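You operate a simulated robot arm through the tools that you are given. There is no shell and no other tool. Be economical: measure what you need, move in short steps, check, and stop when the job is done.

The job below is to be done with a simulated two-armed robot. You get a single attempt, and the scene is never put back.

TASK
End the ring test that is on hold and shut the frame down.
Fine: low pressure, stroke to -30 mm, grip pressure knob to 0, pressure off.

The check looks at the end state, three seconds after you hand in, the way a careful person would. Anything else that was tipped, shoved, dropped, spilled or broken makes it a failure.

THE ROBOT
Two 7-joint arms with two-finger parallel grippers on one trunk, on a base that drives. Base frame: it is fixed to the floor where the robot stands at the start and does not move with it; the origin is under the middle of the robot, x ahead of it, y to its left, z up. Lengths are in cm, angles in rad, forces in N, time in s.
The left shoulder is at the start at [-10.9, 11.9, 72.9], the right one opposite. With the tool pointing down near the work surface each hand reaches from about 10 to 54 cm from the robot's upright axis, wherever it stands, measured 20 degrees to its own side. Places, roughly: clamp knob [110, 40, 80]; grip pressure knob [120, 20, 80]; handset display [120, -20, 80]; lattice ring [150, 10, 130]; lower grip knob [110, 20, 80]; upper grip knob [110, 10, 80]. Payload 3.43 kg a hand.
Tool frame (each hand has its own): the origin (TCP) lies between the finger pads and is the grasp point; the fingertips stand 3 cm ahead of it; z points along the fingers, y is the line along which they close. The gripper opens to 9.4 cm. The fingers are 2.8 cm wide and 1 cm thick; the gripper's body (5 by 9.6 cm) begins 5.5 cm behind the TCP.
Orientation is told as [roll, pitch, yaw] about the base's x, y, z axes, in that order, counted from this pose: with the fingers straight down and closing along the base's y, the tool's x points along the base's -x, its y along +y and its z along -z.

THE INTERFACE
- The arms move only by the tool step_arm. It takes "left_commands", "right_commands" or both (then of equal length, played together; a hand with none holds still); each is text: rows parted by semicolons, each of 7 numbers parted by spaces: the shift along the tool's x, y, z in m, then the turn, a rotation vector about the tool's x, y, z in rad, then the finger opening in m, from 0 to 0.094. In form: dx dy dz ax ay az hand; .... A call has 1 to 10 rows; each row shifts and turns the commanded pose from where the row before left it, along the tool's axes as they then stand. Each row takes 0.2 s and may step no farther than 5 cm and 0.15 rad from the row before; otherwise, or with a gripper value out of range, the whole call is refused. Where a pose cannot be reached the arm comes as near as it can. A force on the tool above 90 N (or 10 N above the force at the start of the call, whichever is more), or a blocked arm, ends the call early, and 0.2 s more pass. Each finger travels about 15.3 cm/s and halts on what it meets, pressing with about 28 N; the grip force reading is that of the motor and also rises with nothing between the fingers. The clock runs only during rows and for 0.2 s after the last one: add rows that do not move to give the fingers time. It gives the time, the measured TCP pose, the force on the tool (base axes), the opening and the grip force at its end, in the units of the frame above (readings bear some noise), with the torque about the TCP (base axes, N m) and any sound that the robot's microphone picked up.
- Cameras (640 x 400 px; columns grow to the right, rows downward): "scene" is now at [4.11, -0.08, 143.35]; the picture's right is [0.01, -1.00, 0.00], its down [-0.76, -0.01, -0.65] and it looks along [0.65, 0.01, -0.76] (base axes); focal length 275 px, centre (320, 200). "left" rides on the left gripper at [7.6, -1.4, -10.2] in its tool frame; the picture's right is [0.18, 0.98, 0.00], its down [-0.75, 0.14, -0.64] and it looks along [-0.63, 0.12, 0.77] (tool axes); focal length 243 px, centre (320, 200). "right" rides on the right gripper at [7.6, 1.4, -10.3] in its tool frame; the picture's right is [-0.18, 0.98, 0.00], its down [-0.75, -0.14, -0.64] and it looks along [-0.63, -0.12, 0.77] (tool axes); focal length 243 px, centre (320, 200). There is no depth. A picture from a camera that has moved, and an enlarged one, comes with that camera's place and axes in the base frame and with its lens.
- grab_frame(camera): a new picture of that camera. It takes no simulated time.
- lift_body(by): slides the trunk up (or, below 0, down) by that many cm; the arms and the scene camera ride with it, the base frame stays. It gives what a move gives, with no picture.
- roll_base(legs): drives the robot by 1 to 6 legs, each [ahead, left, turn to the left] in cm, cm and rad, along the robot's own axes; the way and the turn of a leg run together, so that a leg with both is an arc; at most 150 cm and 3.142 rad a leg. The arms and the cameras ride along, it lands a little off, and it stops where it bumps. It gives what a move gives.
- aim_head(pan, tilt): turns the head with the scene camera to pan (to the left, within 2.496 rad either way) and tilt (down, from -0.506 to 1.204), counted from straight ahead of the robot. It gives what a move gives.
- close_up(camera, box): a new picture of the part [left, top, right, bottom] of that camera's present view, enlarged. It takes no simulated time.
- finish_job(): hands the job in; it is judged then, once.

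Work in short steps. Places have to be worked out from the pictures, the camera data and where the tool is seen: move nearer, look again, correct. Check each grasp and each placing, and mend what went wrong. You have 120 turns and 108 pictures in all, those below and enlarged ones among them. Open the grippers and draw the arms clear of the work before you hand the job in, unless the task says otherwise; then end with one line.

The tools are called after "Emit:" as name(argument=value, ...) on one line, values as JSON. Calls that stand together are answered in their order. step_arm: Moves the arms, as the interface text tells. Its arguments: {"type":"object","properties":{"left_commands":{"type":"string"},"right_commands":{"type":"string"}},"required":[]} The other tools are called the same way: lift_body (by) slides the trunk up or down; roll_base (legs) drives the base; aim_head (pan, tilt) turns the head that bears the scene camera; grab_frame (camera) takes a picture; close_up (camera, box) takes an enlarged picture of a part of a camera's view; finish_job () hands the job in.

At the start:

```text
time: 0.0
left_tcp_pos: [35.07, 9.5, 98.3]
left_tcp_rot: [0.0, 0.002, 0.002]
left_ft_force: [0.1, -0.2, 0.4]
left_ft_torque: [0.0, -0.01, 0.03]
left_width: 9.41
left_gripper_force: 0.1
right_tcp_pos: [31.55, -18.08, 96.5]
right_tcp_rot: [0.001, -0.002, 0.0]
right_ft_force: [0.3, -0.3, 0.4]
right_ft_torque: [-0.01, -0.01, 0.03]
right_width: 9.42
right_gripper_force: 0.1
trunk travel left (down, up): [-15.0, 18.5]
robot x, y, heading: [0.14, 0.16, -0.0]
head pan, tilt: [0.01, 0.866]
```

scene: 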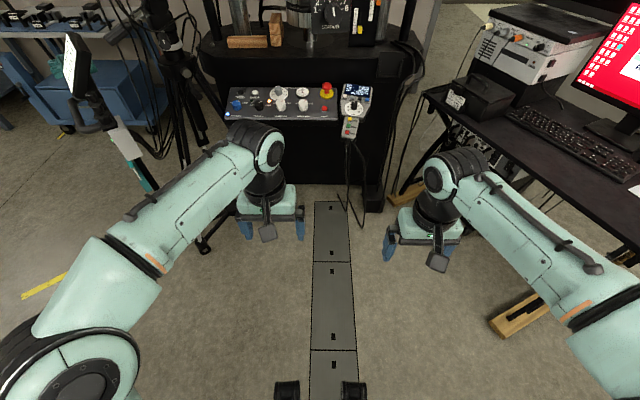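
right: 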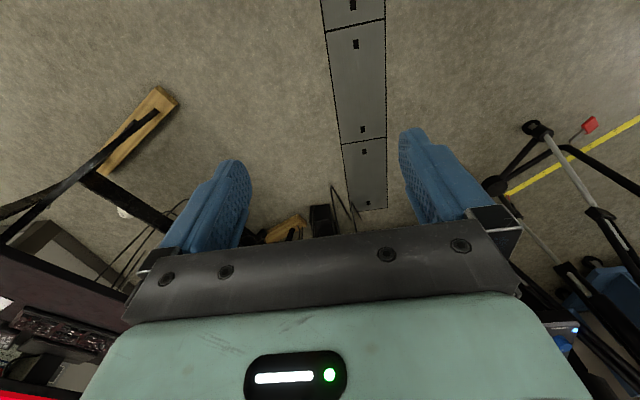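
left: 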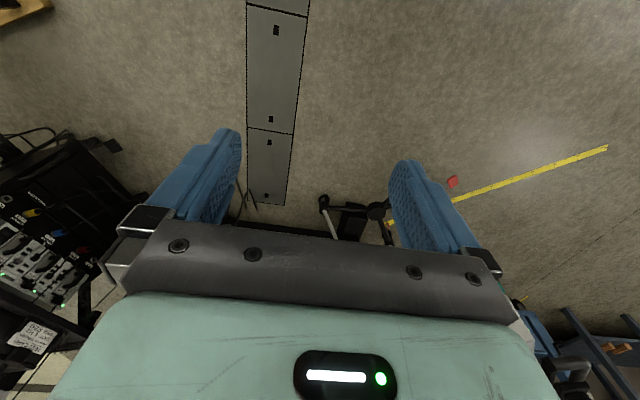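

I'll first look at the control panel enlarged, and raise the head to see the frame.

Emit:
close_up(camera="scene", box=[210, 70, 390, 150])

Emit:
aim_head(pan=0, tilt=0.25)

Emit:
grab_frame(camera="scene")

```text
3.56 times, centred on (300, 110) of scene
camera zoom: at [4.11, -0.08, 143.35], right [0.01, -1.0, 0.0], down [-0.76, -0.01, -0.65], along [0.65, 0.01, -0.76], focal length 977 px, centre (391, 520)
```

zoom: 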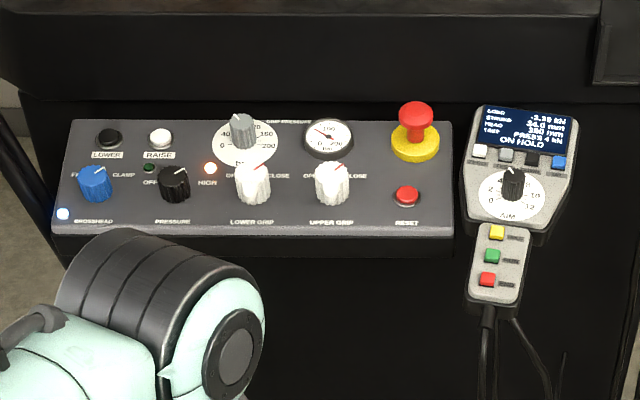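

```text
time: 1.0
left_tcp_pos: [35.08, 9.54, 98.21]
left_tcp_rot: [0.0, 0.0, 0.0]
left_ft_force: [-0.2, -1.1, -0.6]
left_ft_torque: [0.02, 0.01, 0.02]
left_width: 9.4
left_gripper_force: 0.0
right_tcp_pos: [31.43, -18.06, 96.47]
right_tcp_rot: [0.0, 0.001, 0.0]
right_ft_force: [0.6, 0.2, -0.6]
right_ft_torque: [-0.05, 0.0, -0.01]
right_width: 9.42
right_gripper_force: 0.1
trunk travel left (down, up): [-15.0, 18.5]
robot x, y, heading: [0.1, -0.27, -0.001]
head pan, tilt: [0.0, 0.25]
```

```text
103 pictures are left
camera scene: at [5.72, -0.16, 148.78], right [0.0, -1.0, 0.0], down [-0.25, 0.0, -0.97], along [0.97, 0.0, -0.25], focal length 275 px, centre (320, 200)
```

scene: 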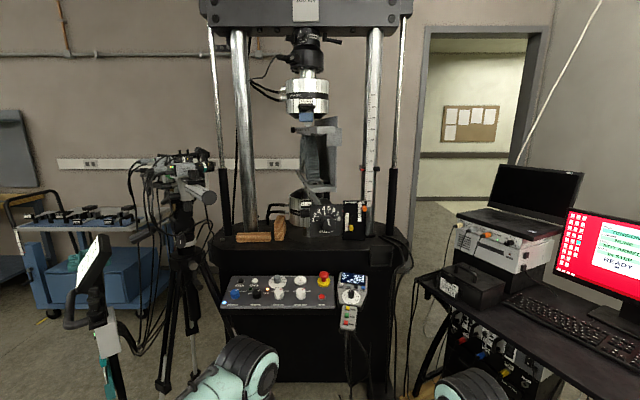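

The machine is visible. I enlarge the parts with readings and labels: the frame, the monitor and the panel.

Emit:
close_up(camera="scene", box=[260, 0, 400, 100])

Emit:
close_up(camera="scene", box=[220, 100, 390, 250])

Emit:
close_up(camera="scene", box=[215, 260, 375, 350])

Emit:
close_up(camera="scene", box=[560, 200, 640, 310])

Emit:
close_up(camera="scene", box=[60, 140, 220, 340])

```text
4.00 times, centred on (330, 50) of scene
camera zoom: at [5.72, -0.16, 148.78], right [0.0, -1.0, 0.0], down [-0.25, 0.0, -0.97], along [0.97, 0.0, -0.25], focal length 1100 px, centre (280, 800)
```

zoom: 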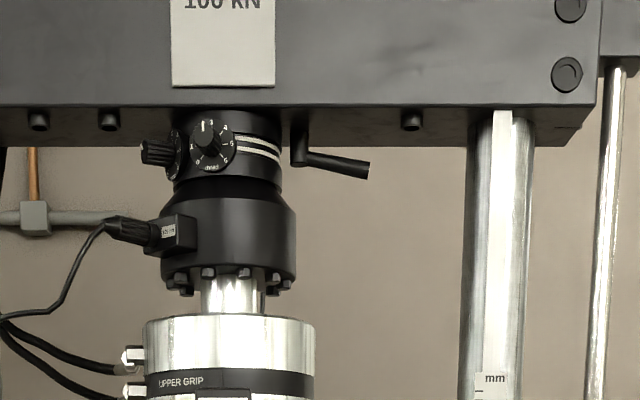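

```text
2.67 times, centred on (305, 175) of scene
camera zoom: at [5.72, -0.16, 148.78], right [0.0, -1.0, 0.0], down [-0.25, 0.0, -0.97], along [0.97, 0.0, -0.25], focal length 733 px, centre (360, 267)
```

zoom: 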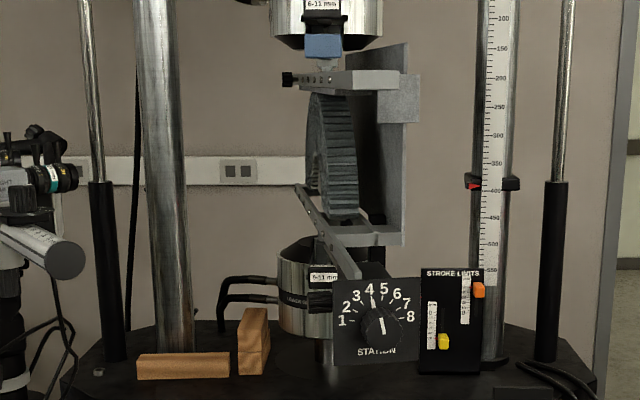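

```text
4.00 times, centred on (295, 305) of scene
camera zoom: at [5.72, -0.16, 148.78], right [0.0, -1.0, 0.0], down [-0.25, 0.0, -0.97], along [0.97, 0.0, -0.25], focal length 1100 px, centre (420, -220)
```

zoom: 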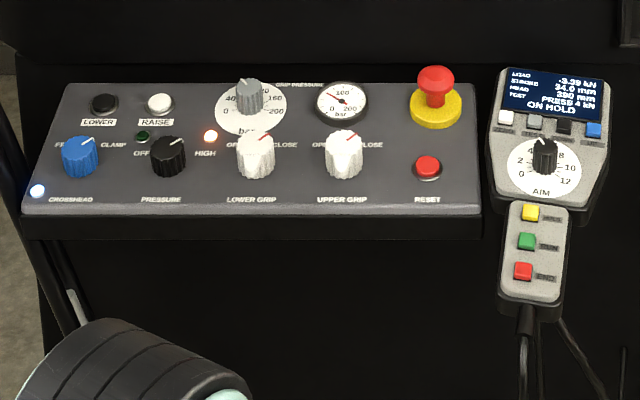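

```text
3.64 times, centred on (600, 255) of scene
camera zoom: at [5.72, -0.16, 148.78], right [0.0, -1.0, 0.0], down [-0.25, 0.0, -0.97], along [0.97, 0.0, -0.25], focal length 1000 px, centre (-698, 0)
```

zoom: 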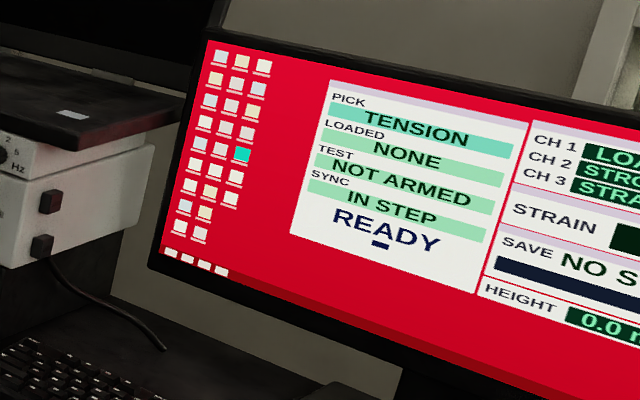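

```text
2.00 times, centred on (140, 240) of scene
camera zoom: at [5.72, -0.16, 148.78], right [0.0, -1.0, 0.0], down [-0.25, 0.0, -0.97], along [0.97, 0.0, -0.25], focal length 550 px, centre (680, 120)
```

zoom: 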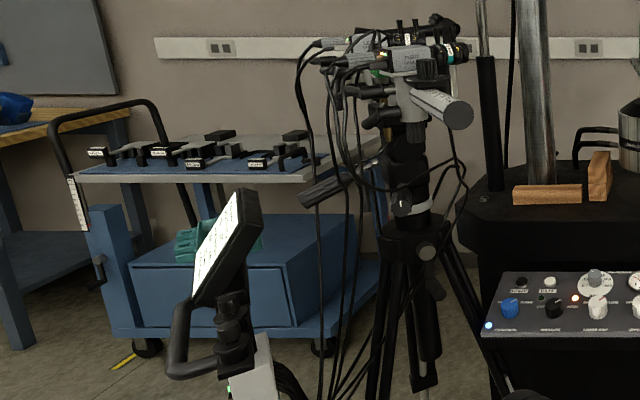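

I'll drive nearer, watching the arms' clearance, and look at the panel, handset and tablet.

Emit:
roll_base(legs=[[40, 0, 0]])

Emit:
aim_head(pan=0, tilt=0.6)

Emit:
grab_frame(camera="scene")

```text
time: 3.5
left_tcp_pos: [74.94, 9.18, 98.15]
left_tcp_rot: [-0.002, 0.0, -0.005]
left_ft_force: [0.8, -0.3, -0.6]
left_ft_torque: [0.01, -0.01, 0.02]
left_width: 9.43
left_gripper_force: 0.1
right_tcp_pos: [71.21, -18.3, 96.47]
right_tcp_rot: [0.0, 0.0, -0.004]
right_ft_force: [0.2, 0.6, -0.1]
right_ft_torque: [-0.04, 0.02, -0.02]
right_width: 9.39
right_gripper_force: 0.1
trunk travel left (down, up): [-15.0, 18.5]
robot x, y, heading: [39.98, 0.32, -0.004]
head pan, tilt: [0.0, 0.25]
```

```text
time: 4.3
left_tcp_pos: [74.87, 9.34, 98.2]
left_tcp_rot: [0.0, 0.0, -0.004]
left_ft_force: [0.1, 0.1, -0.7]
left_ft_torque: [-0.01, -0.02, 0.03]
left_width: 9.4
left_gripper_force: 0.1
right_tcp_pos: [71.31, -18.37, 96.39]
right_tcp_rot: [-0.001, -0.001, -0.003]
right_ft_force: [0.3, -0.7, 0.1]
right_ft_torque: [0.01, 0.02, -0.02]
right_width: 9.41
right_gripper_force: 0.1
trunk travel left (down, up): [-15.0, 18.5]
robot x, y, heading: [39.75, 0.11, -0.005]
head pan, tilt: [0.0, 0.6]
```

```text
97 pictures are left
camera scene: at [45.09, -0.27, 145.57], right [0.0, -1.0, 0.0], down [-0.56, 0.0, -0.83], along [0.83, 0.0, -0.56], focal length 275 px, centre (320, 200)
```

scene: 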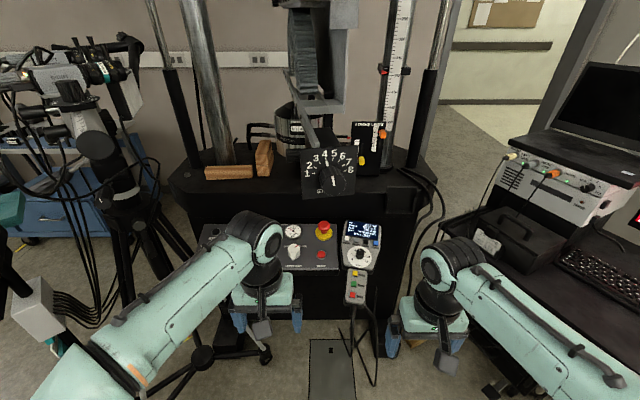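

Handset is visible; I enlarge it, and pan to the tablet, which may hold notes.

Emit:
close_up(camera="scene", box=[325, 210, 405, 310])

Emit:
close_up(camera="scene", box=[270, 0, 430, 200])

Emit:
aim_head(pan=1.0, tilt=0.6)

Emit:
grab_frame(camera="scene")

```text
4.00 times, centred on (365, 260) of scene
camera zoom: at [45.09, -0.27, 145.57], right [0.0, -1.0, 0.0], down [-0.56, 0.0, -0.83], along [0.83, 0.0, -0.56], focal length 1100 px, centre (140, -40)
```

zoom: 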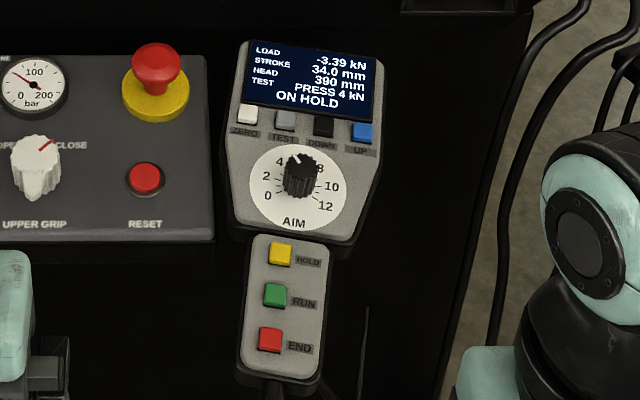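

```text
2.00 times, centred on (350, 100) of scene
camera zoom: at [45.09, -0.27, 145.57], right [0.0, -1.0, 0.0], down [-0.56, 0.0, -0.83], along [0.83, 0.0, -0.56], focal length 550 px, centre (260, 400)
```

zoom: 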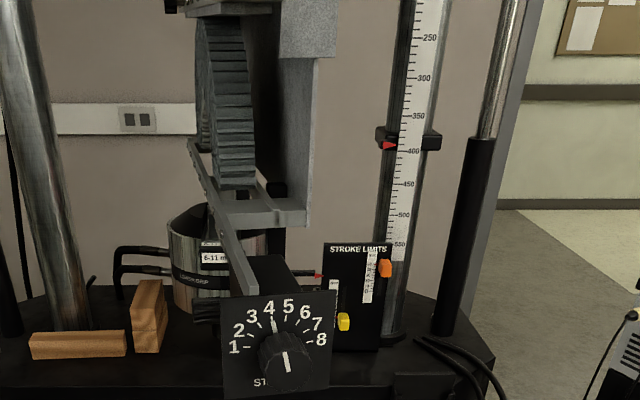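

```text
time: 5.6
left_tcp_pos: [74.95, 9.23, 98.16]
left_tcp_rot: [0.0, 0.0, -0.004]
left_ft_force: [1.2, -0.3, 0.2]
left_ft_torque: [-0.02, 0.01, 0.02]
left_width: 9.39
left_gripper_force: 0.0
right_tcp_pos: [71.36, -18.46, 96.42]
right_tcp_rot: [-0.001, 0.001, -0.004]
right_ft_force: [-0.2, 0.1, -0.5]
right_ft_torque: [0.02, 0.01, 0.0]
right_width: 9.39
right_gripper_force: 0.1
trunk travel left (down, up): [-15.0, 18.5]
robot x, y, heading: [39.99, 0.08, -0.006]
head pan, tilt: [1.0, 0.6]
```

```text
94 pictures are left
camera scene: at [41.06, 7.18, 145.56], right [0.84, -0.54, 0.0], down [-0.31, -0.47, -0.83], along [0.45, 0.69, -0.56], focal length 275 px, centre (320, 200)
```

scene: 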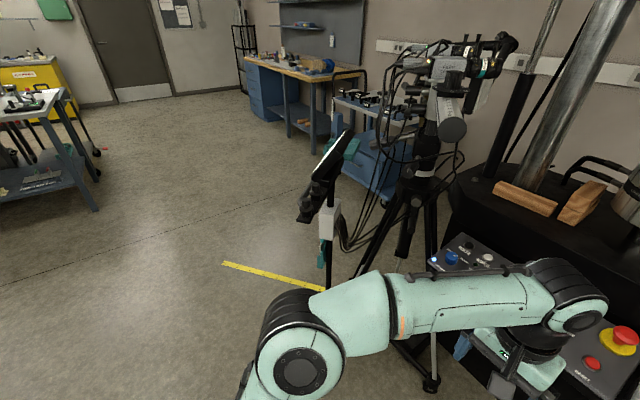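

Now a close look at the stroke-limit box, and the fixture, before anything.

Emit:
aim_head(pan=0, tilt=0.3)

Emit:
close_up(camera="scene", box=[335, 200, 415, 260])

Emit:
close_up(camera="scene", box=[240, 20, 420, 260])

```text
time: 6.9
left_tcp_pos: [74.96, 9.26, 98.22]
left_tcp_rot: [0.0, 0.001, -0.003]
left_ft_force: [0.1, 0.4, -0.1]
left_ft_torque: [0.0, -0.04, 0.04]
left_width: 9.41
left_gripper_force: 0.0
right_tcp_pos: [71.33, -18.37, 96.53]
right_tcp_rot: [0.0, 0.0, -0.005]
right_ft_force: [-0.3, 0.0, -0.5]
right_ft_torque: [0.0, 0.01, 0.02]
right_width: 9.4
right_gripper_force: 0.0
trunk travel left (down, up): [-15.0, 18.5]
robot x, y, heading: [39.52, 0.15, -0.004]
head pan, tilt: [0.0, 0.3]
```

```text
6.67 times, centred on (375, 230) of scene
camera zoom: at [45.58, -0.26, 148.31], right [0.0, -1.0, 0.0], down [-0.3, 0.0, -0.96], along [0.96, 0.0, -0.3], focal length 1832 px, centre (-47, 0)
```

zoom: 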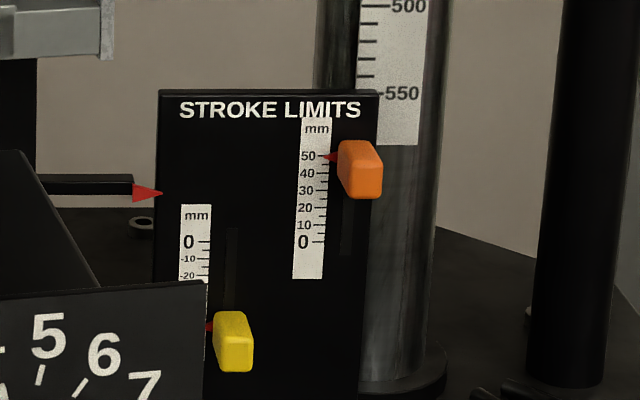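

```text
1.67 times, centred on (330, 140) of scene
camera zoom: at [45.58, -0.26, 148.31], right [0.0, -1.0, 0.0], down [-0.3, 0.0, -0.96], along [0.96, 0.0, -0.3], focal length 458 px, centre (303, 300)
```

zoom: 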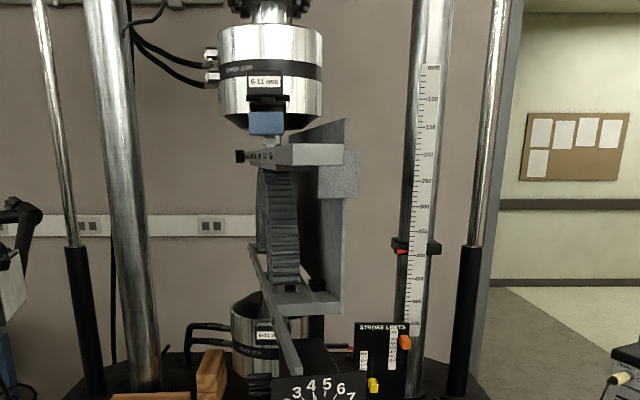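

Lower limit is near -48, so -30 is allowed. Rough triangulation puts END near [97,-10,77]. I draw both hands back and up a little, then drive closer.

Emit:
step_arm(left_commands="0.04 0 -0.02 0 0 0 0.0; 0.04 0 -0.02 0 0 0 0.0; 0.04 0 -0.02 0 0 0 0.0; 0 0 0 0 0 0 0", right_commands="0.04 0 -0.02 0 0 0 0.0; 0.04 0 -0.02 0 0 0 0.0; 0.04 0 -0.02 0 0 0 0.0; 0 0 0 0 0 0 0")

Emit:
roll_base(legs=[[18, 0, 0]])

Emit:
aim_head(pan=0, tilt=0.8)

Emit:
grab_frame(camera="scene")

```text
time: 7.9
left_tcp_pos: [63.13, 9.33, 104.16]
left_tcp_rot: [0.0, 0.002, -0.005]
left_ft_force: [-0.4, -0.7, -0.2]
left_ft_torque: [-0.01, 0.03, -0.01]
left_width: 0.01
left_gripper_force: 28.0
right_tcp_pos: [59.35, -18.27, 102.54]
right_tcp_rot: [0.002, 0.002, -0.006]
right_ft_force: [-0.5, 0.1, 0.0]
right_ft_torque: [-0.03, 0.02, 0.01]
right_width: 0.0
right_gripper_force: 28.1
trunk travel left (down, up): [-15.0, 18.5]
robot x, y, heading: [39.89, -0.18, -0.001]
head pan, tilt: [0.0, 0.3]
```

```text
time: 9.4
left_tcp_pos: [80.96, 9.18, 104.13]
left_tcp_rot: [-0.001, 0.0, -0.003]
left_ft_force: [-0.4, -0.1, -0.4]
left_ft_torque: [0.02, 0.02, 0.01]
left_width: 0.0
left_gripper_force: 28.3
right_tcp_pos: [77.14, -18.39, 102.53]
right_tcp_rot: [-0.001, -0.001, -0.003]
right_ft_force: [0.1, 0.1, 0.2]
right_ft_torque: [0.01, 0.02, -0.02]
right_width: 0.03
right_gripper_force: 28.3
trunk travel left (down, up): [-15.0, 18.5]
robot x, y, heading: [57.8, -0.16, -0.005]
head pan, tilt: [0.0, 0.3]
```

```text
time: 10.3
left_tcp_pos: [80.91, 9.15, 104.4]
left_tcp_rot: [-0.002, 0.0, -0.001]
left_ft_force: [0.0, -0.5, 0.2]
left_ft_torque: [-0.04, 0.01, 0.0]
left_width: 0.0
left_gripper_force: 28.0
right_tcp_pos: [77.07, -18.3, 102.7]
right_tcp_rot: [0.0, 0.001, -0.004]
right_ft_force: [-0.4, 0.3, 0.7]
right_ft_torque: [-0.02, -0.03, -0.01]
right_width: 0.0
right_gripper_force: 28.2
trunk travel left (down, up): [-15.0, 18.5]
robot x, y, heading: [58.06, -0.13, -0.006]
head pan, tilt: [0.0, 0.799]
```

```text
91 pictures are left
camera scene: at [62.24, -0.34, 143.88], right [0.0, -1.0, 0.0], down [-0.72, 0.0, -0.7], along [0.7, 0.0, -0.72], focal length 275 px, centre (320, 200)
```

scene: 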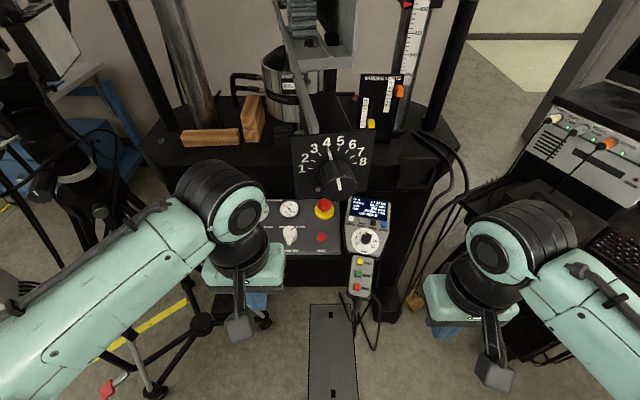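

Second triangulation agrees: END ≈ [95.6, -9.8, 78], handset sloping about 14°. I bring the closed right hand above it with the tool tilted to match.

Emit:
step_arm(right_commands="-0.034 0.017 0.0274 0 0 0 0; -0.034 0.017 0.0274 0 0 0 0; -0.034 0.017 0.0274 0 0 0 0; -0.034 0.017 0.0274 0 0 0 0; -0.034 0.017 0.0274 0 0 0 0; 0 0 0 0 -0.12 0 0; 0 0 0 0 -0.12 0 0; 0 0 0 0 0 0 0")

Emit:
grab_frame(camera="right")

Emit:
grab_frame(camera="scene")

```text
time: 12.1
left_tcp_pos: [80.9, 9.16, 104.07]
left_tcp_rot: [-0.001, 0.0, -0.003]
left_ft_force: [-0.2, 0.2, 0.7]
left_ft_torque: [0.01, 0.02, -0.02]
left_width: 0.02
left_gripper_force: 28.1
right_tcp_pos: [94.18, -9.94, 88.96]
right_tcp_rot: [-0.001, -0.242, -0.001]
right_ft_force: [0.0, 0.7, -0.5]
right_ft_torque: [-0.02, 0.01, 0.01]
right_width: 0.0
right_gripper_force: 28.4
trunk travel left (down, up): [-15.0, 18.5]
robot x, y, heading: [58.12, -0.21, -0.003]
head pan, tilt: [0.0, 0.799]
```

```text
90 pictures are left
camera right: at [84.34, -8.47, 97.13], right [0.18, 0.98, 0.04], down [0.58, -0.14, 0.8], along [0.8, -0.12, -0.59], focal length 243 px, centre (320, 200)
```

right: 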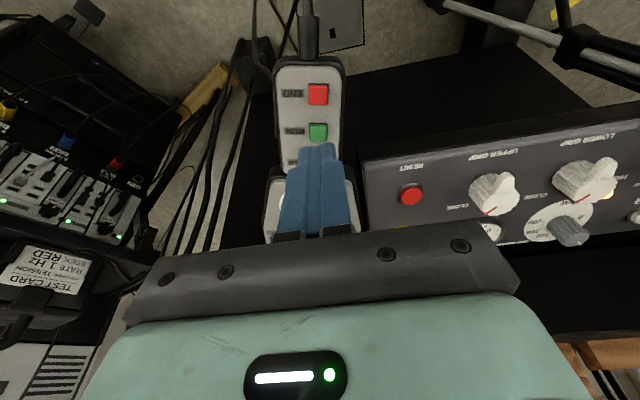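

```text
89 pictures are left
camera scene: at [62.24, -0.34, 143.88], right [0.0, -1.0, 0.0], down [-0.72, 0.0, -0.7], along [0.7, 0.0, -0.72], focal length 275 px, centre (320, 200)
```

scene: 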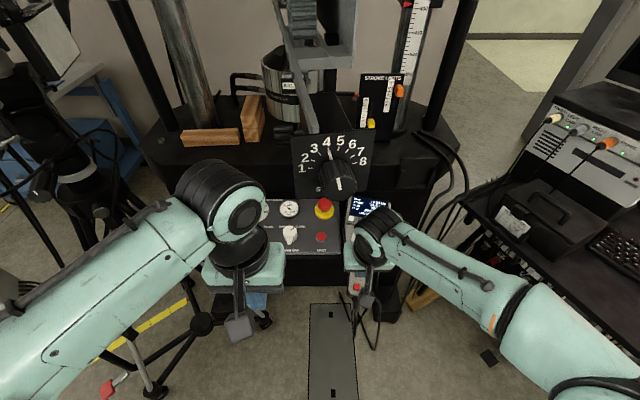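

Wrist view confirms END at about [95.6,-9.8,77.9]; fingertip is ~8 cm above. I approach and then press in small steps.

Emit:
step_arm(right_commands="0.0128 0.001 0.02 0 0 0 0; 0 0 0.03 0 0 0 0; 0 0 0.02 0 0 0 0; 0 0 0 0 0 0 0")

Emit:
grab_frame(camera="right")

```text
time: 13.1
left_tcp_pos: [80.93, 9.19, 104.14]
left_tcp_rot: [0.0, 0.001, -0.005]
left_ft_force: [0.9, 0.3, -0.3]
left_ft_torque: [-0.01, 0.02, -0.02]
left_width: 0.0
left_gripper_force: 27.9
right_tcp_pos: [94.63, -9.85, 81.72]
right_tcp_rot: [0.002, -0.241, -0.002]
right_ft_force: [0.2, 1.1, 0.3]
right_ft_torque: [-0.01, -0.03, 0.0]
right_width: 0.0
right_gripper_force: 28.0
trunk travel left (down, up): [-15.0, 18.5]
robot x, y, heading: [57.96, -0.14, -0.001]
head pan, tilt: [0.0, 0.799]
```

```text
88 pictures are left
camera right: at [84.74, -8.48, 89.99], right [0.18, 0.98, 0.04], down [0.58, -0.14, 0.8], along [0.8, -0.12, -0.59], focal length 243 px, centre (320, 200)
```

right: 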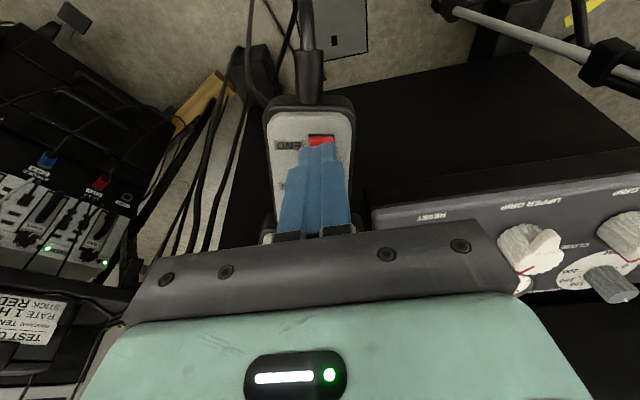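

The tip is about 1 cm above END, well aligned. Pressing in small steps.

Emit:
step_arm(right_commands="0.003 0.001 0.004 0 0 0 0; 0 0 0.004 0 0 0 0; 0 0 0.003 0 0 0 0; 0 0 0.003 0 0 0 0; 0 0 0.002 0 0 0 0")

Emit:
close_up(camera="scene", box=[320, 180, 420, 300])

```text
time: 14.3
left_tcp_pos: [80.85, 9.29, 104.27]
left_tcp_rot: [-0.001, -0.003, -0.006]
left_ft_force: [-0.9, 0.2, -0.1]
left_ft_torque: [0.02, 0.02, 0.01]
left_width: 0.0
left_gripper_force: 27.6
right_tcp_pos: [94.76, -9.69, 80.2]
right_tcp_rot: [0.002, -0.245, -0.007]
right_ft_force: [-4.5, -0.9, 13.6]
right_ft_torque: [0.01, -0.15, -0.08]
right_width: 0.01
right_gripper_force: 27.7
trunk travel left (down, up): [-15.0, 18.5]
robot x, y, heading: [57.97, -0.12, -0.002]
head pan, tilt: [0.0, 0.799]
heard: click
```

```text
3.33 times, centred on (370, 240) of scene
camera zoom: at [62.1, -0.33, 143.89], right [0.0, -1.0, 0.0], down [-0.72, 0.0, -0.7], along [0.7, 0.0, -0.72], focal length 916 px, centre (153, 67)
```

zoom: 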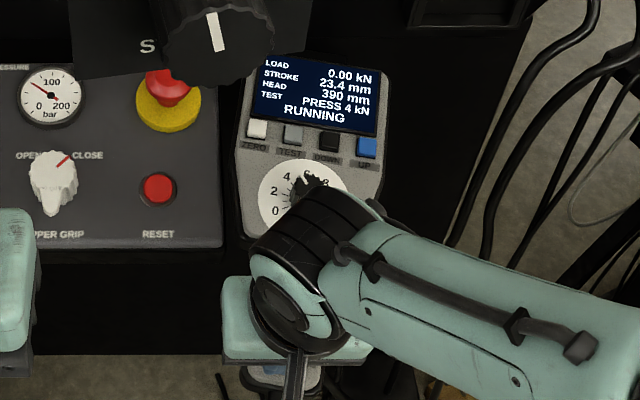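

A click; the load is now 0 and the stroke is falling, still "RUNNING". I withdraw the finger and check what happens.

Emit:
step_arm(right_commands="0 0 -0.02 0 0 0 0; 0 0 -0.04 0 0 0 0; 0 0 0 0 0 0 0; 0 0 0 0 0 0 0;0 0 0 0 0 0 0;0 0 0 0 0 0 0")

Emit:
close_up(camera="scene", box=[320, 180, 420, 300])

```text
time: 15.7
left_tcp_pos: [80.92, 9.38, 104.24]
left_tcp_rot: [-0.002, 0.001, -0.003]
left_ft_force: [-0.3, 0.6, -1.0]
left_ft_torque: [-0.01, -0.01, -0.02]
left_width: 0.0
left_gripper_force: 27.5
right_tcp_pos: [93.23, -9.7, 85.82]
right_tcp_rot: [0.0, -0.242, -0.004]
right_ft_force: [-0.2, -1.3, 0.3]
right_ft_torque: [-0.01, 0.01, 0.0]
right_width: 0.0
right_gripper_force: 27.9
trunk travel left (down, up): [-15.0, 18.5]
robot x, y, heading: [57.64, 0.19, -0.007]
head pan, tilt: [0.0, 0.799]
```

```text
3.33 times, centred on (370, 240) of scene
camera zoom: at [62.23, -0.34, 143.88], right [0.0, -1.0, 0.0], down [-0.72, 0.0, -0.7], along [0.7, 0.0, -0.72], focal length 916 px, centre (153, 67)
```

zoom: 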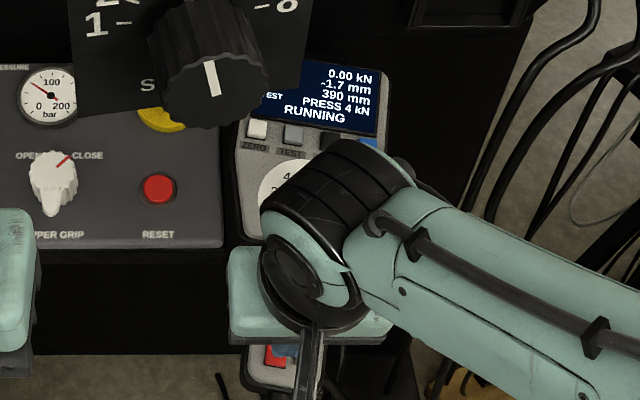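

Stroke goes on down (the station plate rides on it). I wait and watch the display.

Emit:
step_arm(right_commands="0.03 0 -0.02 0 0 0 0; 0.03 0 0 0 0 0 0; 0 0 0 0 0 0 0; 0 0 0 0 0 0 0")

Emit:
grab_frame(camera="scene")

Emit:
close_up(camera="scene", box=[320, 180, 420, 300])

```text
time: 16.7
left_tcp_pos: [80.95, 9.34, 104.19]
left_tcp_rot: [-0.001, 0.0, -0.004]
left_ft_force: [-0.4, 0.1, 0.1]
left_ft_torque: [-0.04, -0.02, 0.01]
left_width: 0.01
left_gripper_force: 27.7
right_tcp_pos: [86.98, -9.65, 86.31]
right_tcp_rot: [-0.001, -0.241, -0.003]
right_ft_force: [0.0, -0.2, 0.1]
right_ft_torque: [-0.02, 0.0, 0.01]
right_width: 0.01
right_gripper_force: 28.3
trunk travel left (down, up): [-15.0, 18.5]
robot x, y, heading: [57.74, -0.12, -0.001]
head pan, tilt: [0.0, 0.799]
```

```text
85 pictures are left
camera scene: at [62.23, -0.34, 143.88], right [0.0, -1.0, 0.0], down [-0.72, 0.0, -0.7], along [0.7, 0.0, -0.72], focal length 275 px, centre (320, 200)
```

scene: 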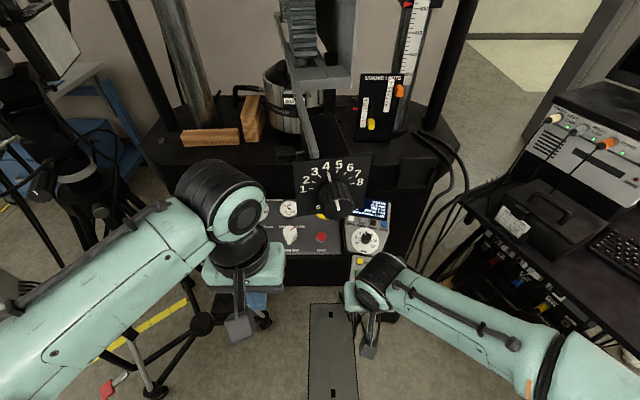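

```text
3.33 times, centred on (370, 240) of scene
camera zoom: at [62.23, -0.34, 143.88], right [0.0, -1.0, 0.0], down [-0.72, 0.0, -0.7], along [0.7, 0.0, -0.72], focal length 916 px, centre (153, 67)
```

zoom: 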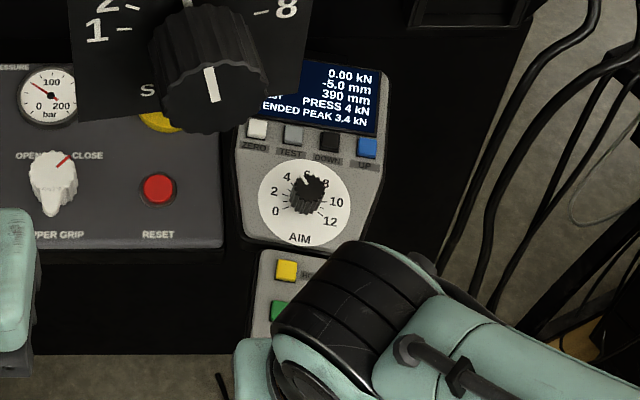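

Test ended. Next is the pressure knob on the panel's left. I shift the left hand 16 cm to the left and 6 forward, to bring it over the knob and look.

Emit:
step_arm(left_commands="-0.01 0.045 0 0 0 0 0.06; -0.01 0.045 0 0 0 0 0.06; -0.02 0.045 0 0 0 0 0.06; -0.02 0.045 0 0 0 0 0.06; 0 0 0 0 0 0 0.06; 0 0 0 0 0 0 0.06")

Emit:
grab_frame(camera="left")

Emit:
grab_frame(camera="scene")

```text
time: 18.1
left_tcp_pos: [86.99, 27.14, 104.2]
left_tcp_rot: [-0.001, -0.001, -0.004]
left_ft_force: [-0.2, 0.1, 0.5]
left_ft_torque: [0.0, -0.01, 0.04]
left_width: 6.02
left_gripper_force: 0.0
right_tcp_pos: [86.99, -9.71, 86.27]
right_tcp_rot: [0.001, -0.242, -0.004]
right_ft_force: [0.1, 0.7, -0.8]
right_ft_torque: [-0.01, 0.02, 0.02]
right_width: 0.0
right_gripper_force: 28.1
trunk travel left (down, up): [-15.0, 18.5]
robot x, y, heading: [57.69, 0.12, -0.006]
head pan, tilt: [0.0, 0.799]
```

```text
83 pictures are left
camera left: at [79.31, 25.74, 114.39], right [-0.18, 0.98, 0.0], down [0.75, 0.14, 0.64], along [0.63, 0.12, -0.77], focal length 243 px, centre (320, 200)
```

left: 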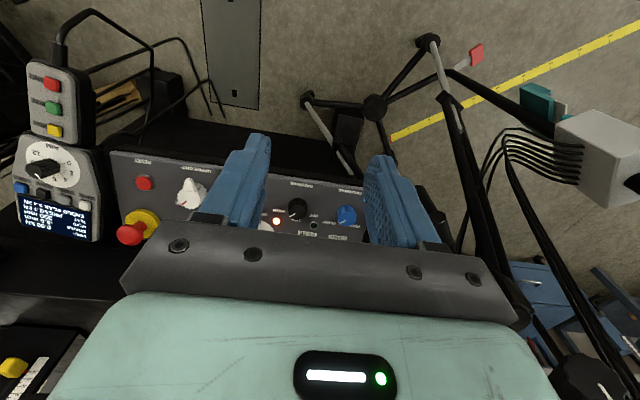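

```text
82 pictures are left
camera scene: at [62.25, -0.33, 143.88], right [0.0, -1.0, 0.0], down [-0.72, 0.0, -0.7], along [0.7, 0.0, -0.72], focal length 275 px, centre (320, 200)
```

scene: 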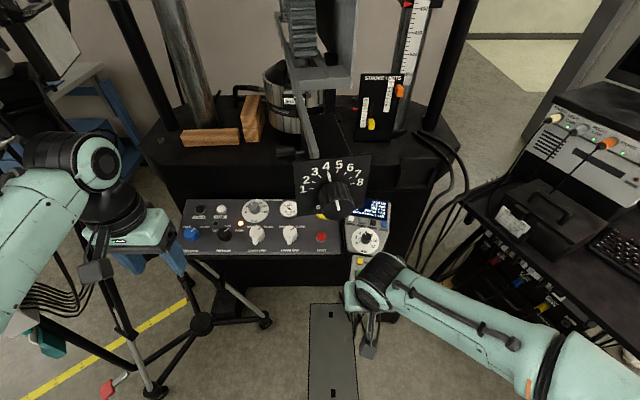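

Pressure knob triangulates to about [111.2, 27.4, 79.2]. I enlarge the panel for the labels and pointers.

Emit:
close_up(camera="scene", box=[175, 190, 275, 262])

Emit:
close_up(camera="left", box=[230, 170, 370, 260])

```text
5.56 times, centred on (225, 226) of scene
camera zoom: at [62.25, -0.33, 143.88], right [0.0, -1.0, 0.0], down [-0.72, 0.0, -0.7], along [0.7, 0.0, -0.72], focal length 1527 px, centre (848, 56)
```

zoom: 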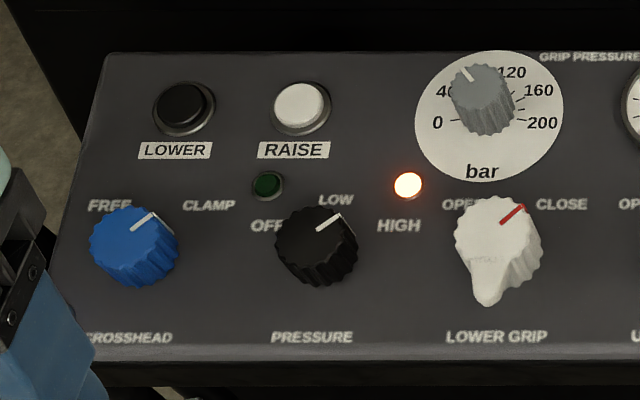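

```text
4.44 times, centred on (300, 215) of left
camera zoom: at [79.31, 25.74, 114.39], right [-0.18, 0.98, 0.0], down [0.75, 0.14, 0.64], along [0.63, 0.12, -0.77], focal length 1078 px, centre (409, 133)
```

zoom: 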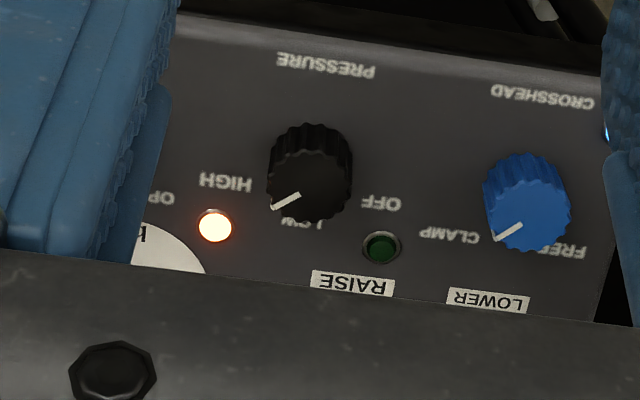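

LOW is straight ahead, HIGH about 50° clockwise. I raise the right hand and drive 9 cm closer for reach.

Emit:
step_arm(right_commands="0.03 -0.02 -0.03 0 0 0 0; 0.03 -0.02 -0.03 0 0 0 0; 0.03 -0.02 -0.03 0 0 0 0")

Emit:
roll_base(legs=[[9, 0, 0]])

```text
time: 18.9
left_tcp_pos: [86.96, 27.23, 104.18]
left_tcp_rot: [-0.001, -0.002, -0.004]
left_ft_force: [0.5, 0.6, -0.2]
left_ft_torque: [-0.02, -0.02, -0.01]
left_width: 6.03
left_gripper_force: 0.1
right_tcp_pos: [75.82, -15.55, 92.96]
right_tcp_rot: [0.001, -0.242, -0.004]
right_ft_force: [0.7, 0.1, 0.0]
right_ft_torque: [-0.01, 0.0, 0.01]
right_width: 0.0
right_gripper_force: 27.8
trunk travel left (down, up): [-15.0, 18.5]
robot x, y, heading: [57.93, -0.31, -0.001]
head pan, tilt: [0.0, 0.799]
```

```text
time: 20.0
left_tcp_pos: [95.96, 27.07, 104.16]
left_tcp_rot: [0.0, -0.001, -0.005]
left_ft_force: [1.0, 0.4, 0.2]
left_ft_torque: [0.01, 0.01, -0.03]
left_width: 6.0
left_gripper_force: 0.0
right_tcp_pos: [85.01, -15.71, 93.16]
right_tcp_rot: [0.001, -0.239, -0.007]
right_ft_force: [0.0, 0.6, 0.4]
right_ft_torque: [-0.03, 0.06, 0.03]
right_width: 0.0
right_gripper_force: 27.7
trunk travel left (down, up): [-15.0, 18.5]
robot x, y, heading: [66.94, -0.09, -0.002]
head pan, tilt: [0.0, 0.799]
```

Now the left hand goes to a hover 8 cm above the pressure knob, tilted like the panel.

Emit:
step_arm(left_commands="-0.0266 0.0006 0.0338 0 0 0 0.06; -0.0266 0.0006 0.0338 0 0 0 0.06; -0.0266 0.0006 0.0338 0 0 0 0.06; -0.0266 0.0006 0.0338 0 0 0 0.06; -0.0266 0.0006 0.0338 0 0 0 0.06; 0 0 0 0 -0.12 0 0.06; 0 0 0 0 -0.12 0 0.06; 0 0 0 0 0 0 0.06")

Emit:
grab_frame(camera="left")

Emit:
grab_frame(camera="scene")

```text
time: 21.8
left_tcp_pos: [109.24, 27.42, 87.21]
left_tcp_rot: [-0.001, -0.242, -0.005]
left_ft_force: [-0.2, -0.7, 0.2]
left_ft_torque: [0.01, -0.02, -0.02]
left_width: 5.99
left_gripper_force: 0.0
right_tcp_pos: [84.96, -15.74, 93.02]
right_tcp_rot: [0.0, -0.24, -0.006]
right_ft_force: [0.2, -0.4, 0.3]
right_ft_torque: [0.01, 0.0, 0.01]
right_width: 0.0
right_gripper_force: 28.0
trunk travel left (down, up): [-15.0, 18.5]
robot x, y, heading: [66.64, -0.36, -0.005]
head pan, tilt: [0.0, 0.799]
```

```text
79 pictures are left
camera left: at [99.31, 25.87, 95.37], right [-0.17, 0.98, -0.04], down [0.58, 0.14, 0.8], along [0.8, 0.11, -0.59], focal length 243 px, centre (320, 200)
```

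left: 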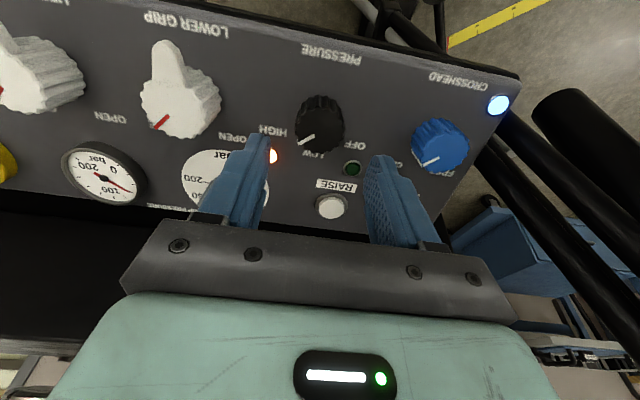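

```text
78 pictures are left
camera scene: at [71.13, -0.39, 143.88], right [-0.01, -1.0, 0.0], down [-0.72, 0.0, -0.7], along [0.7, 0.0, -0.72], focal length 275 px, centre (320, 200)
```

scene: 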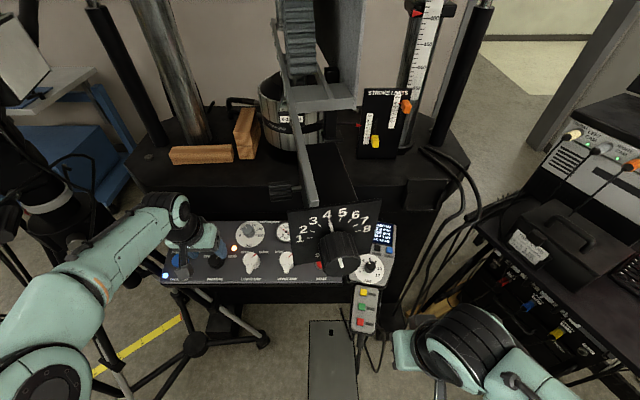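

Knob top refined to about [111.8, 27.5, 79.5], in the tool line nearly. I descend so the fingers straddle the knob.

Emit:
step_arm(left_commands="-0.0063 0.001 0.03 0 0 0 0.065; 0 0 0.02 0 0 0 0.065; 0 0 0.01 0 0 0 0.065; 0 0 0.007 0 0 0 0.065; 0 0 0 0 0 0 0.065")

Emit:
grab_frame(camera="left")

```text
time: 23.0
left_tcp_pos: [111.15, 27.55, 81.86]
left_tcp_rot: [0.002, -0.259, -0.005]
left_ft_force: [-19.5, 2.1, 51.7]
left_ft_torque: [-0.54, -0.57, -0.86]
left_width: 6.5
left_gripper_force: 0.1
right_tcp_pos: [84.6, -15.64, 93.16]
right_tcp_rot: [0.002, -0.245, -0.005]
right_ft_force: [0.4, -0.1, -0.4]
right_ft_torque: [0.0, 0.02, 0.01]
right_width: 0.03
right_gripper_force: 28.1
trunk travel left (down, up): [-15.0, 18.5]
robot x, y, heading: [66.73, -0.18, -0.006]
head pan, tilt: [0.0, 0.799]
```

```text
77 pictures are left
camera left: at [101.12, 26.01, 89.69], right [-0.17, 0.98, -0.05], down [0.57, 0.14, 0.81], along [0.81, 0.12, -0.58], focal length 243 px, centre (320, 200)
```

left: 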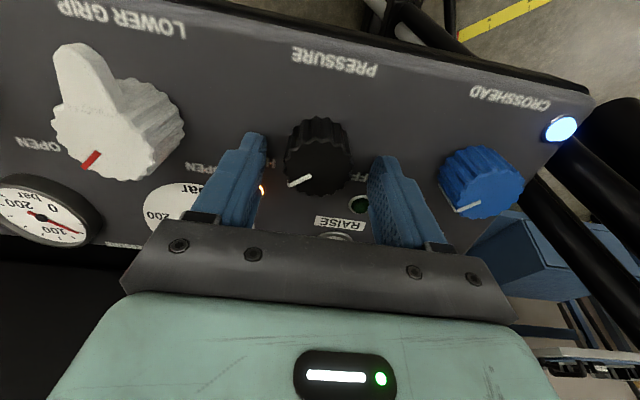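

The tips touch the panel (52 N), so I back off about 5 mm clear of it and centre on the knob, then close.

Emit:
step_arm(left_commands="0.004 -0.002 -0.017 0 0 0 0.065; 0 0 0 0 0 0 0.065")

Emit:
step_arm(left_commands="0 0 0 0 0 0 0.035; 0 0 0 0 0 0 0.035; 0 0 0 0 0 0 0.035")

Emit:
grab_frame(camera="left")

```text
time: 23.6
left_tcp_pos: [110.44, 27.17, 82.28]
left_tcp_rot: [0.0, -0.237, -0.005]
left_ft_force: [0.1, -0.7, -0.5]
left_ft_torque: [0.03, 0.03, -0.01]
left_width: 6.49
left_gripper_force: 0.0
right_tcp_pos: [84.94, -15.59, 92.98]
right_tcp_rot: [0.0, -0.242, -0.005]
right_ft_force: [0.1, 0.0, 0.4]
right_ft_torque: [0.0, 0.01, 0.02]
right_width: 0.01
right_gripper_force: 28.3
trunk travel left (down, up): [-15.0, 18.5]
robot x, y, heading: [66.81, -0.14, -0.005]
head pan, tilt: [0.0, 0.799]
```

```text
time: 24.4
left_tcp_pos: [110.68, 27.25, 82.5]
left_tcp_rot: [0.002, -0.241, -0.006]
left_ft_force: [0.5, -0.6, -0.5]
left_ft_torque: [0.01, -0.02, 0.01]
left_width: 3.56
left_gripper_force: 0.4
right_tcp_pos: [84.92, -15.62, 93.02]
right_tcp_rot: [0.001, -0.24, -0.007]
right_ft_force: [0.0, 0.1, -0.7]
right_ft_torque: [-0.01, 0.01, 0.02]
right_width: 0.0
right_gripper_force: 27.8
trunk travel left (down, up): [-15.0, 18.5]
robot x, y, heading: [66.55, -0.48, -0.007]
head pan, tilt: [0.0, 0.799]
```

```text
76 pictures are left
camera left: at [100.65, 25.78, 90.59], right [-0.17, 0.98, -0.04], down [0.58, 0.14, 0.8], along [0.8, 0.11, -0.59], focal length 243 px, centre (320, 200)
```

left: 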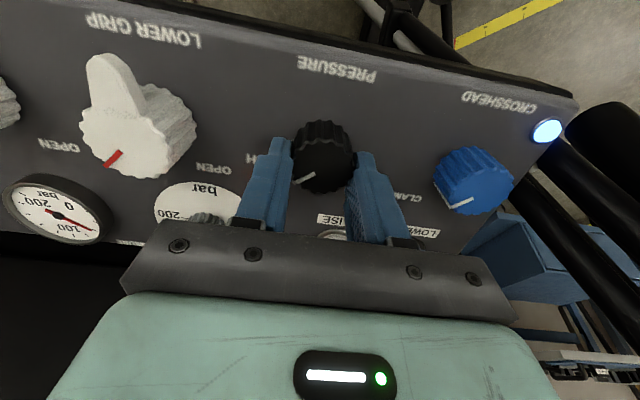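

Fingers flank the knob without contact at 3.6 cm; I close further until it is gripped.

Emit:
step_arm(left_commands="0.002 0 0.002 0 0 0 0.03; 0 0 0 0 0 0 0.025; 0 0 0 0 0 0 0.02; 0 0 0 0 0 0 0.02")

Emit:
grab_frame(camera="left")

```text
time: 25.4
left_tcp_pos: [110.69, 27.28, 82.54]
left_tcp_rot: [0.0, -0.248, -0.004]
left_ft_force: [8.2, 2.4, 24.0]
left_ft_torque: [0.01, 0.67, 0.12]
left_width: 3.52
left_gripper_force: 44.9
right_tcp_pos: [84.86, -15.6, 93.15]
right_tcp_rot: [0.0, -0.239, -0.006]
right_ft_force: [0.3, -0.1, -0.4]
right_ft_torque: [-0.01, 0.0, 0.01]
right_width: 0.0
right_gripper_force: 28.3
trunk travel left (down, up): [-15.0, 18.5]
robot x, y, heading: [66.82, -0.07, -0.006]
head pan, tilt: [0.0, 0.799]
```

```text
75 pictures are left
camera left: at [100.57, 25.76, 90.5], right [-0.17, 0.98, -0.04], down [0.57, 0.14, 0.81], along [0.8, 0.11, -0.59], focal length 243 px, centre (320, 200)
```

left: 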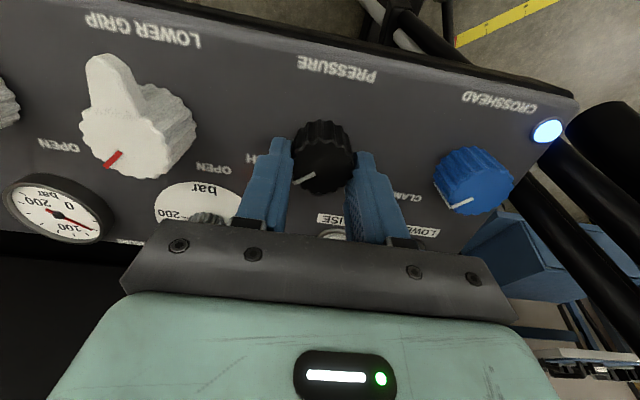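

Gripped (3.5 cm). I turn the knob counter-clockwise about 0.75 rad.

Emit:
step_arm(left_commands="0 0 -0.001 0 0 -0.125 0.02; 0 0 0 0 0 -0.125 0.02; 0 0 0 0 0 -0.125 0.02; 0 0 0 0 0 -0.125 0.02; 0 0 0 0 0 -0.125 0.02; 0 0 0 0 0 -0.125 0.02; 0 0 0 0 0 0 0.02")

Emit:
grab_frame(camera="left")

Emit:
close_up(camera="scene", box=[150, 190, 400, 320])

```text
time: 27.0
left_tcp_pos: [110.48, 27.62, 82.41]
left_tcp_rot: [-0.167, -0.178, 0.765]
left_ft_force: [2.8, 19.6, 20.2]
left_ft_torque: [-0.53, -0.36, -0.11]
left_width: 3.55
left_gripper_force: 45.2
right_tcp_pos: [84.84, -15.52, 93.05]
right_tcp_rot: [-0.003, -0.24, -0.004]
right_ft_force: [-0.1, 1.0, 0.3]
right_ft_torque: [0.02, 0.02, -0.02]
right_width: 0.01
right_gripper_force: 28.0
trunk travel left (down, up): [-15.0, 18.5]
robot x, y, heading: [67.01, -0.25, -0.002]
head pan, tilt: [0.0, 0.799]
```

```text
74 pictures are left
camera left: at [103.4, 21.27, 91.19], right [-0.78, 0.59, -0.19], down [0.29, 0.62, 0.73], along [0.55, 0.52, -0.65], focal length 243 px, centre (320, 200)
```

left: 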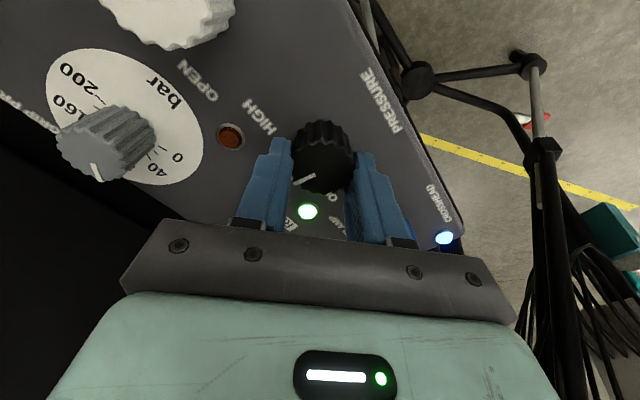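

```text
2.56 times, centred on (275, 255) of scene
camera zoom: at [71.0, -0.22, 143.88], right [0.0, -1.0, 0.0], down [-0.72, 0.0, -0.7], along [0.7, 0.0, -0.72], focal length 704 px, centre (435, 59)
```

zoom: 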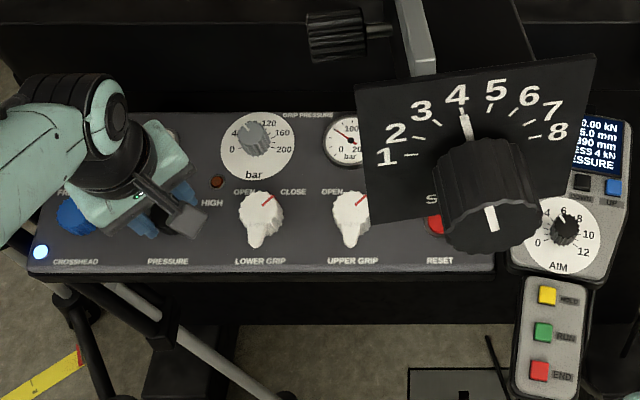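

HIGH lamp is out and the green LOW lamp is lit. I release and raise the left hand straight up, and check the display.

Emit:
step_arm(left_commands="0 0 0 0 0 0 0.06; 0 0 0 0 0 0 0.06; 0 0 -0.04 0 0 0 0.06; 0 0 -0.03 0 0 0 0.06; 0 0 0 0 0 0.125 0.06; 0 0 0 0 0 0.125 0.06; 0 0 0 0 0 0.125 0.06; 0 0 0 0 0 0.125 0.06; 0 0 0 0 0 0.125 0.06; 0 0 0 0 0 0.125 0.06")

Emit:
close_up(camera="left", box=[140, 0, 500, 225])

Emit:
close_up(camera="scene", box=[340, 215, 420, 340])

```text
time: 29.2
left_tcp_pos: [108.81, 27.16, 89.12]
left_tcp_rot: [0.002, -0.242, -0.008]
left_ft_force: [-0.5, 0.2, -0.1]
left_ft_torque: [0.01, 0.01, -0.01]
left_width: 5.99
left_gripper_force: 0.1
right_tcp_pos: [84.91, -15.62, 93.18]
right_tcp_rot: [0.001, -0.239, -0.003]
right_ft_force: [-0.2, 0.5, -0.2]
right_ft_torque: [-0.01, -0.03, 0.03]
right_width: 0.0
right_gripper_force: 27.7
trunk travel left (down, up): [-15.0, 18.5]
robot x, y, heading: [66.47, -0.2, -0.004]
head pan, tilt: [0.0, 0.799]
```

```text
1.78 times, centred on (320, 112) of left
camera zoom: at [98.87, 25.79, 97.24], right [-0.17, 0.98, -0.04], down [0.58, 0.14, 0.8], along [0.8, 0.11, -0.59], focal length 431 px, centre (320, 356)
```

zoom: 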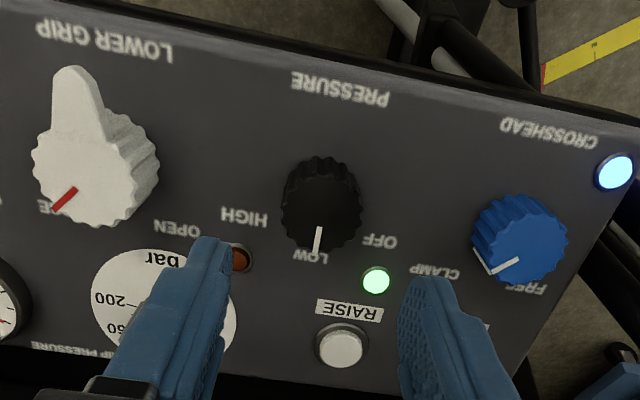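

```text
3.20 times, centred on (380, 278) of scene
camera zoom: at [71.12, -0.38, 143.88], right [-0.01, -1.0, 0.0], down [-0.72, 0.0, -0.7], along [0.7, 0.0, -0.72], focal length 880 px, centre (128, -48)
```

zoom: 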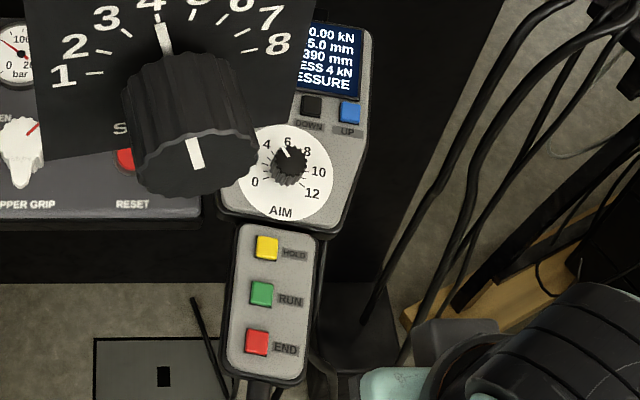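

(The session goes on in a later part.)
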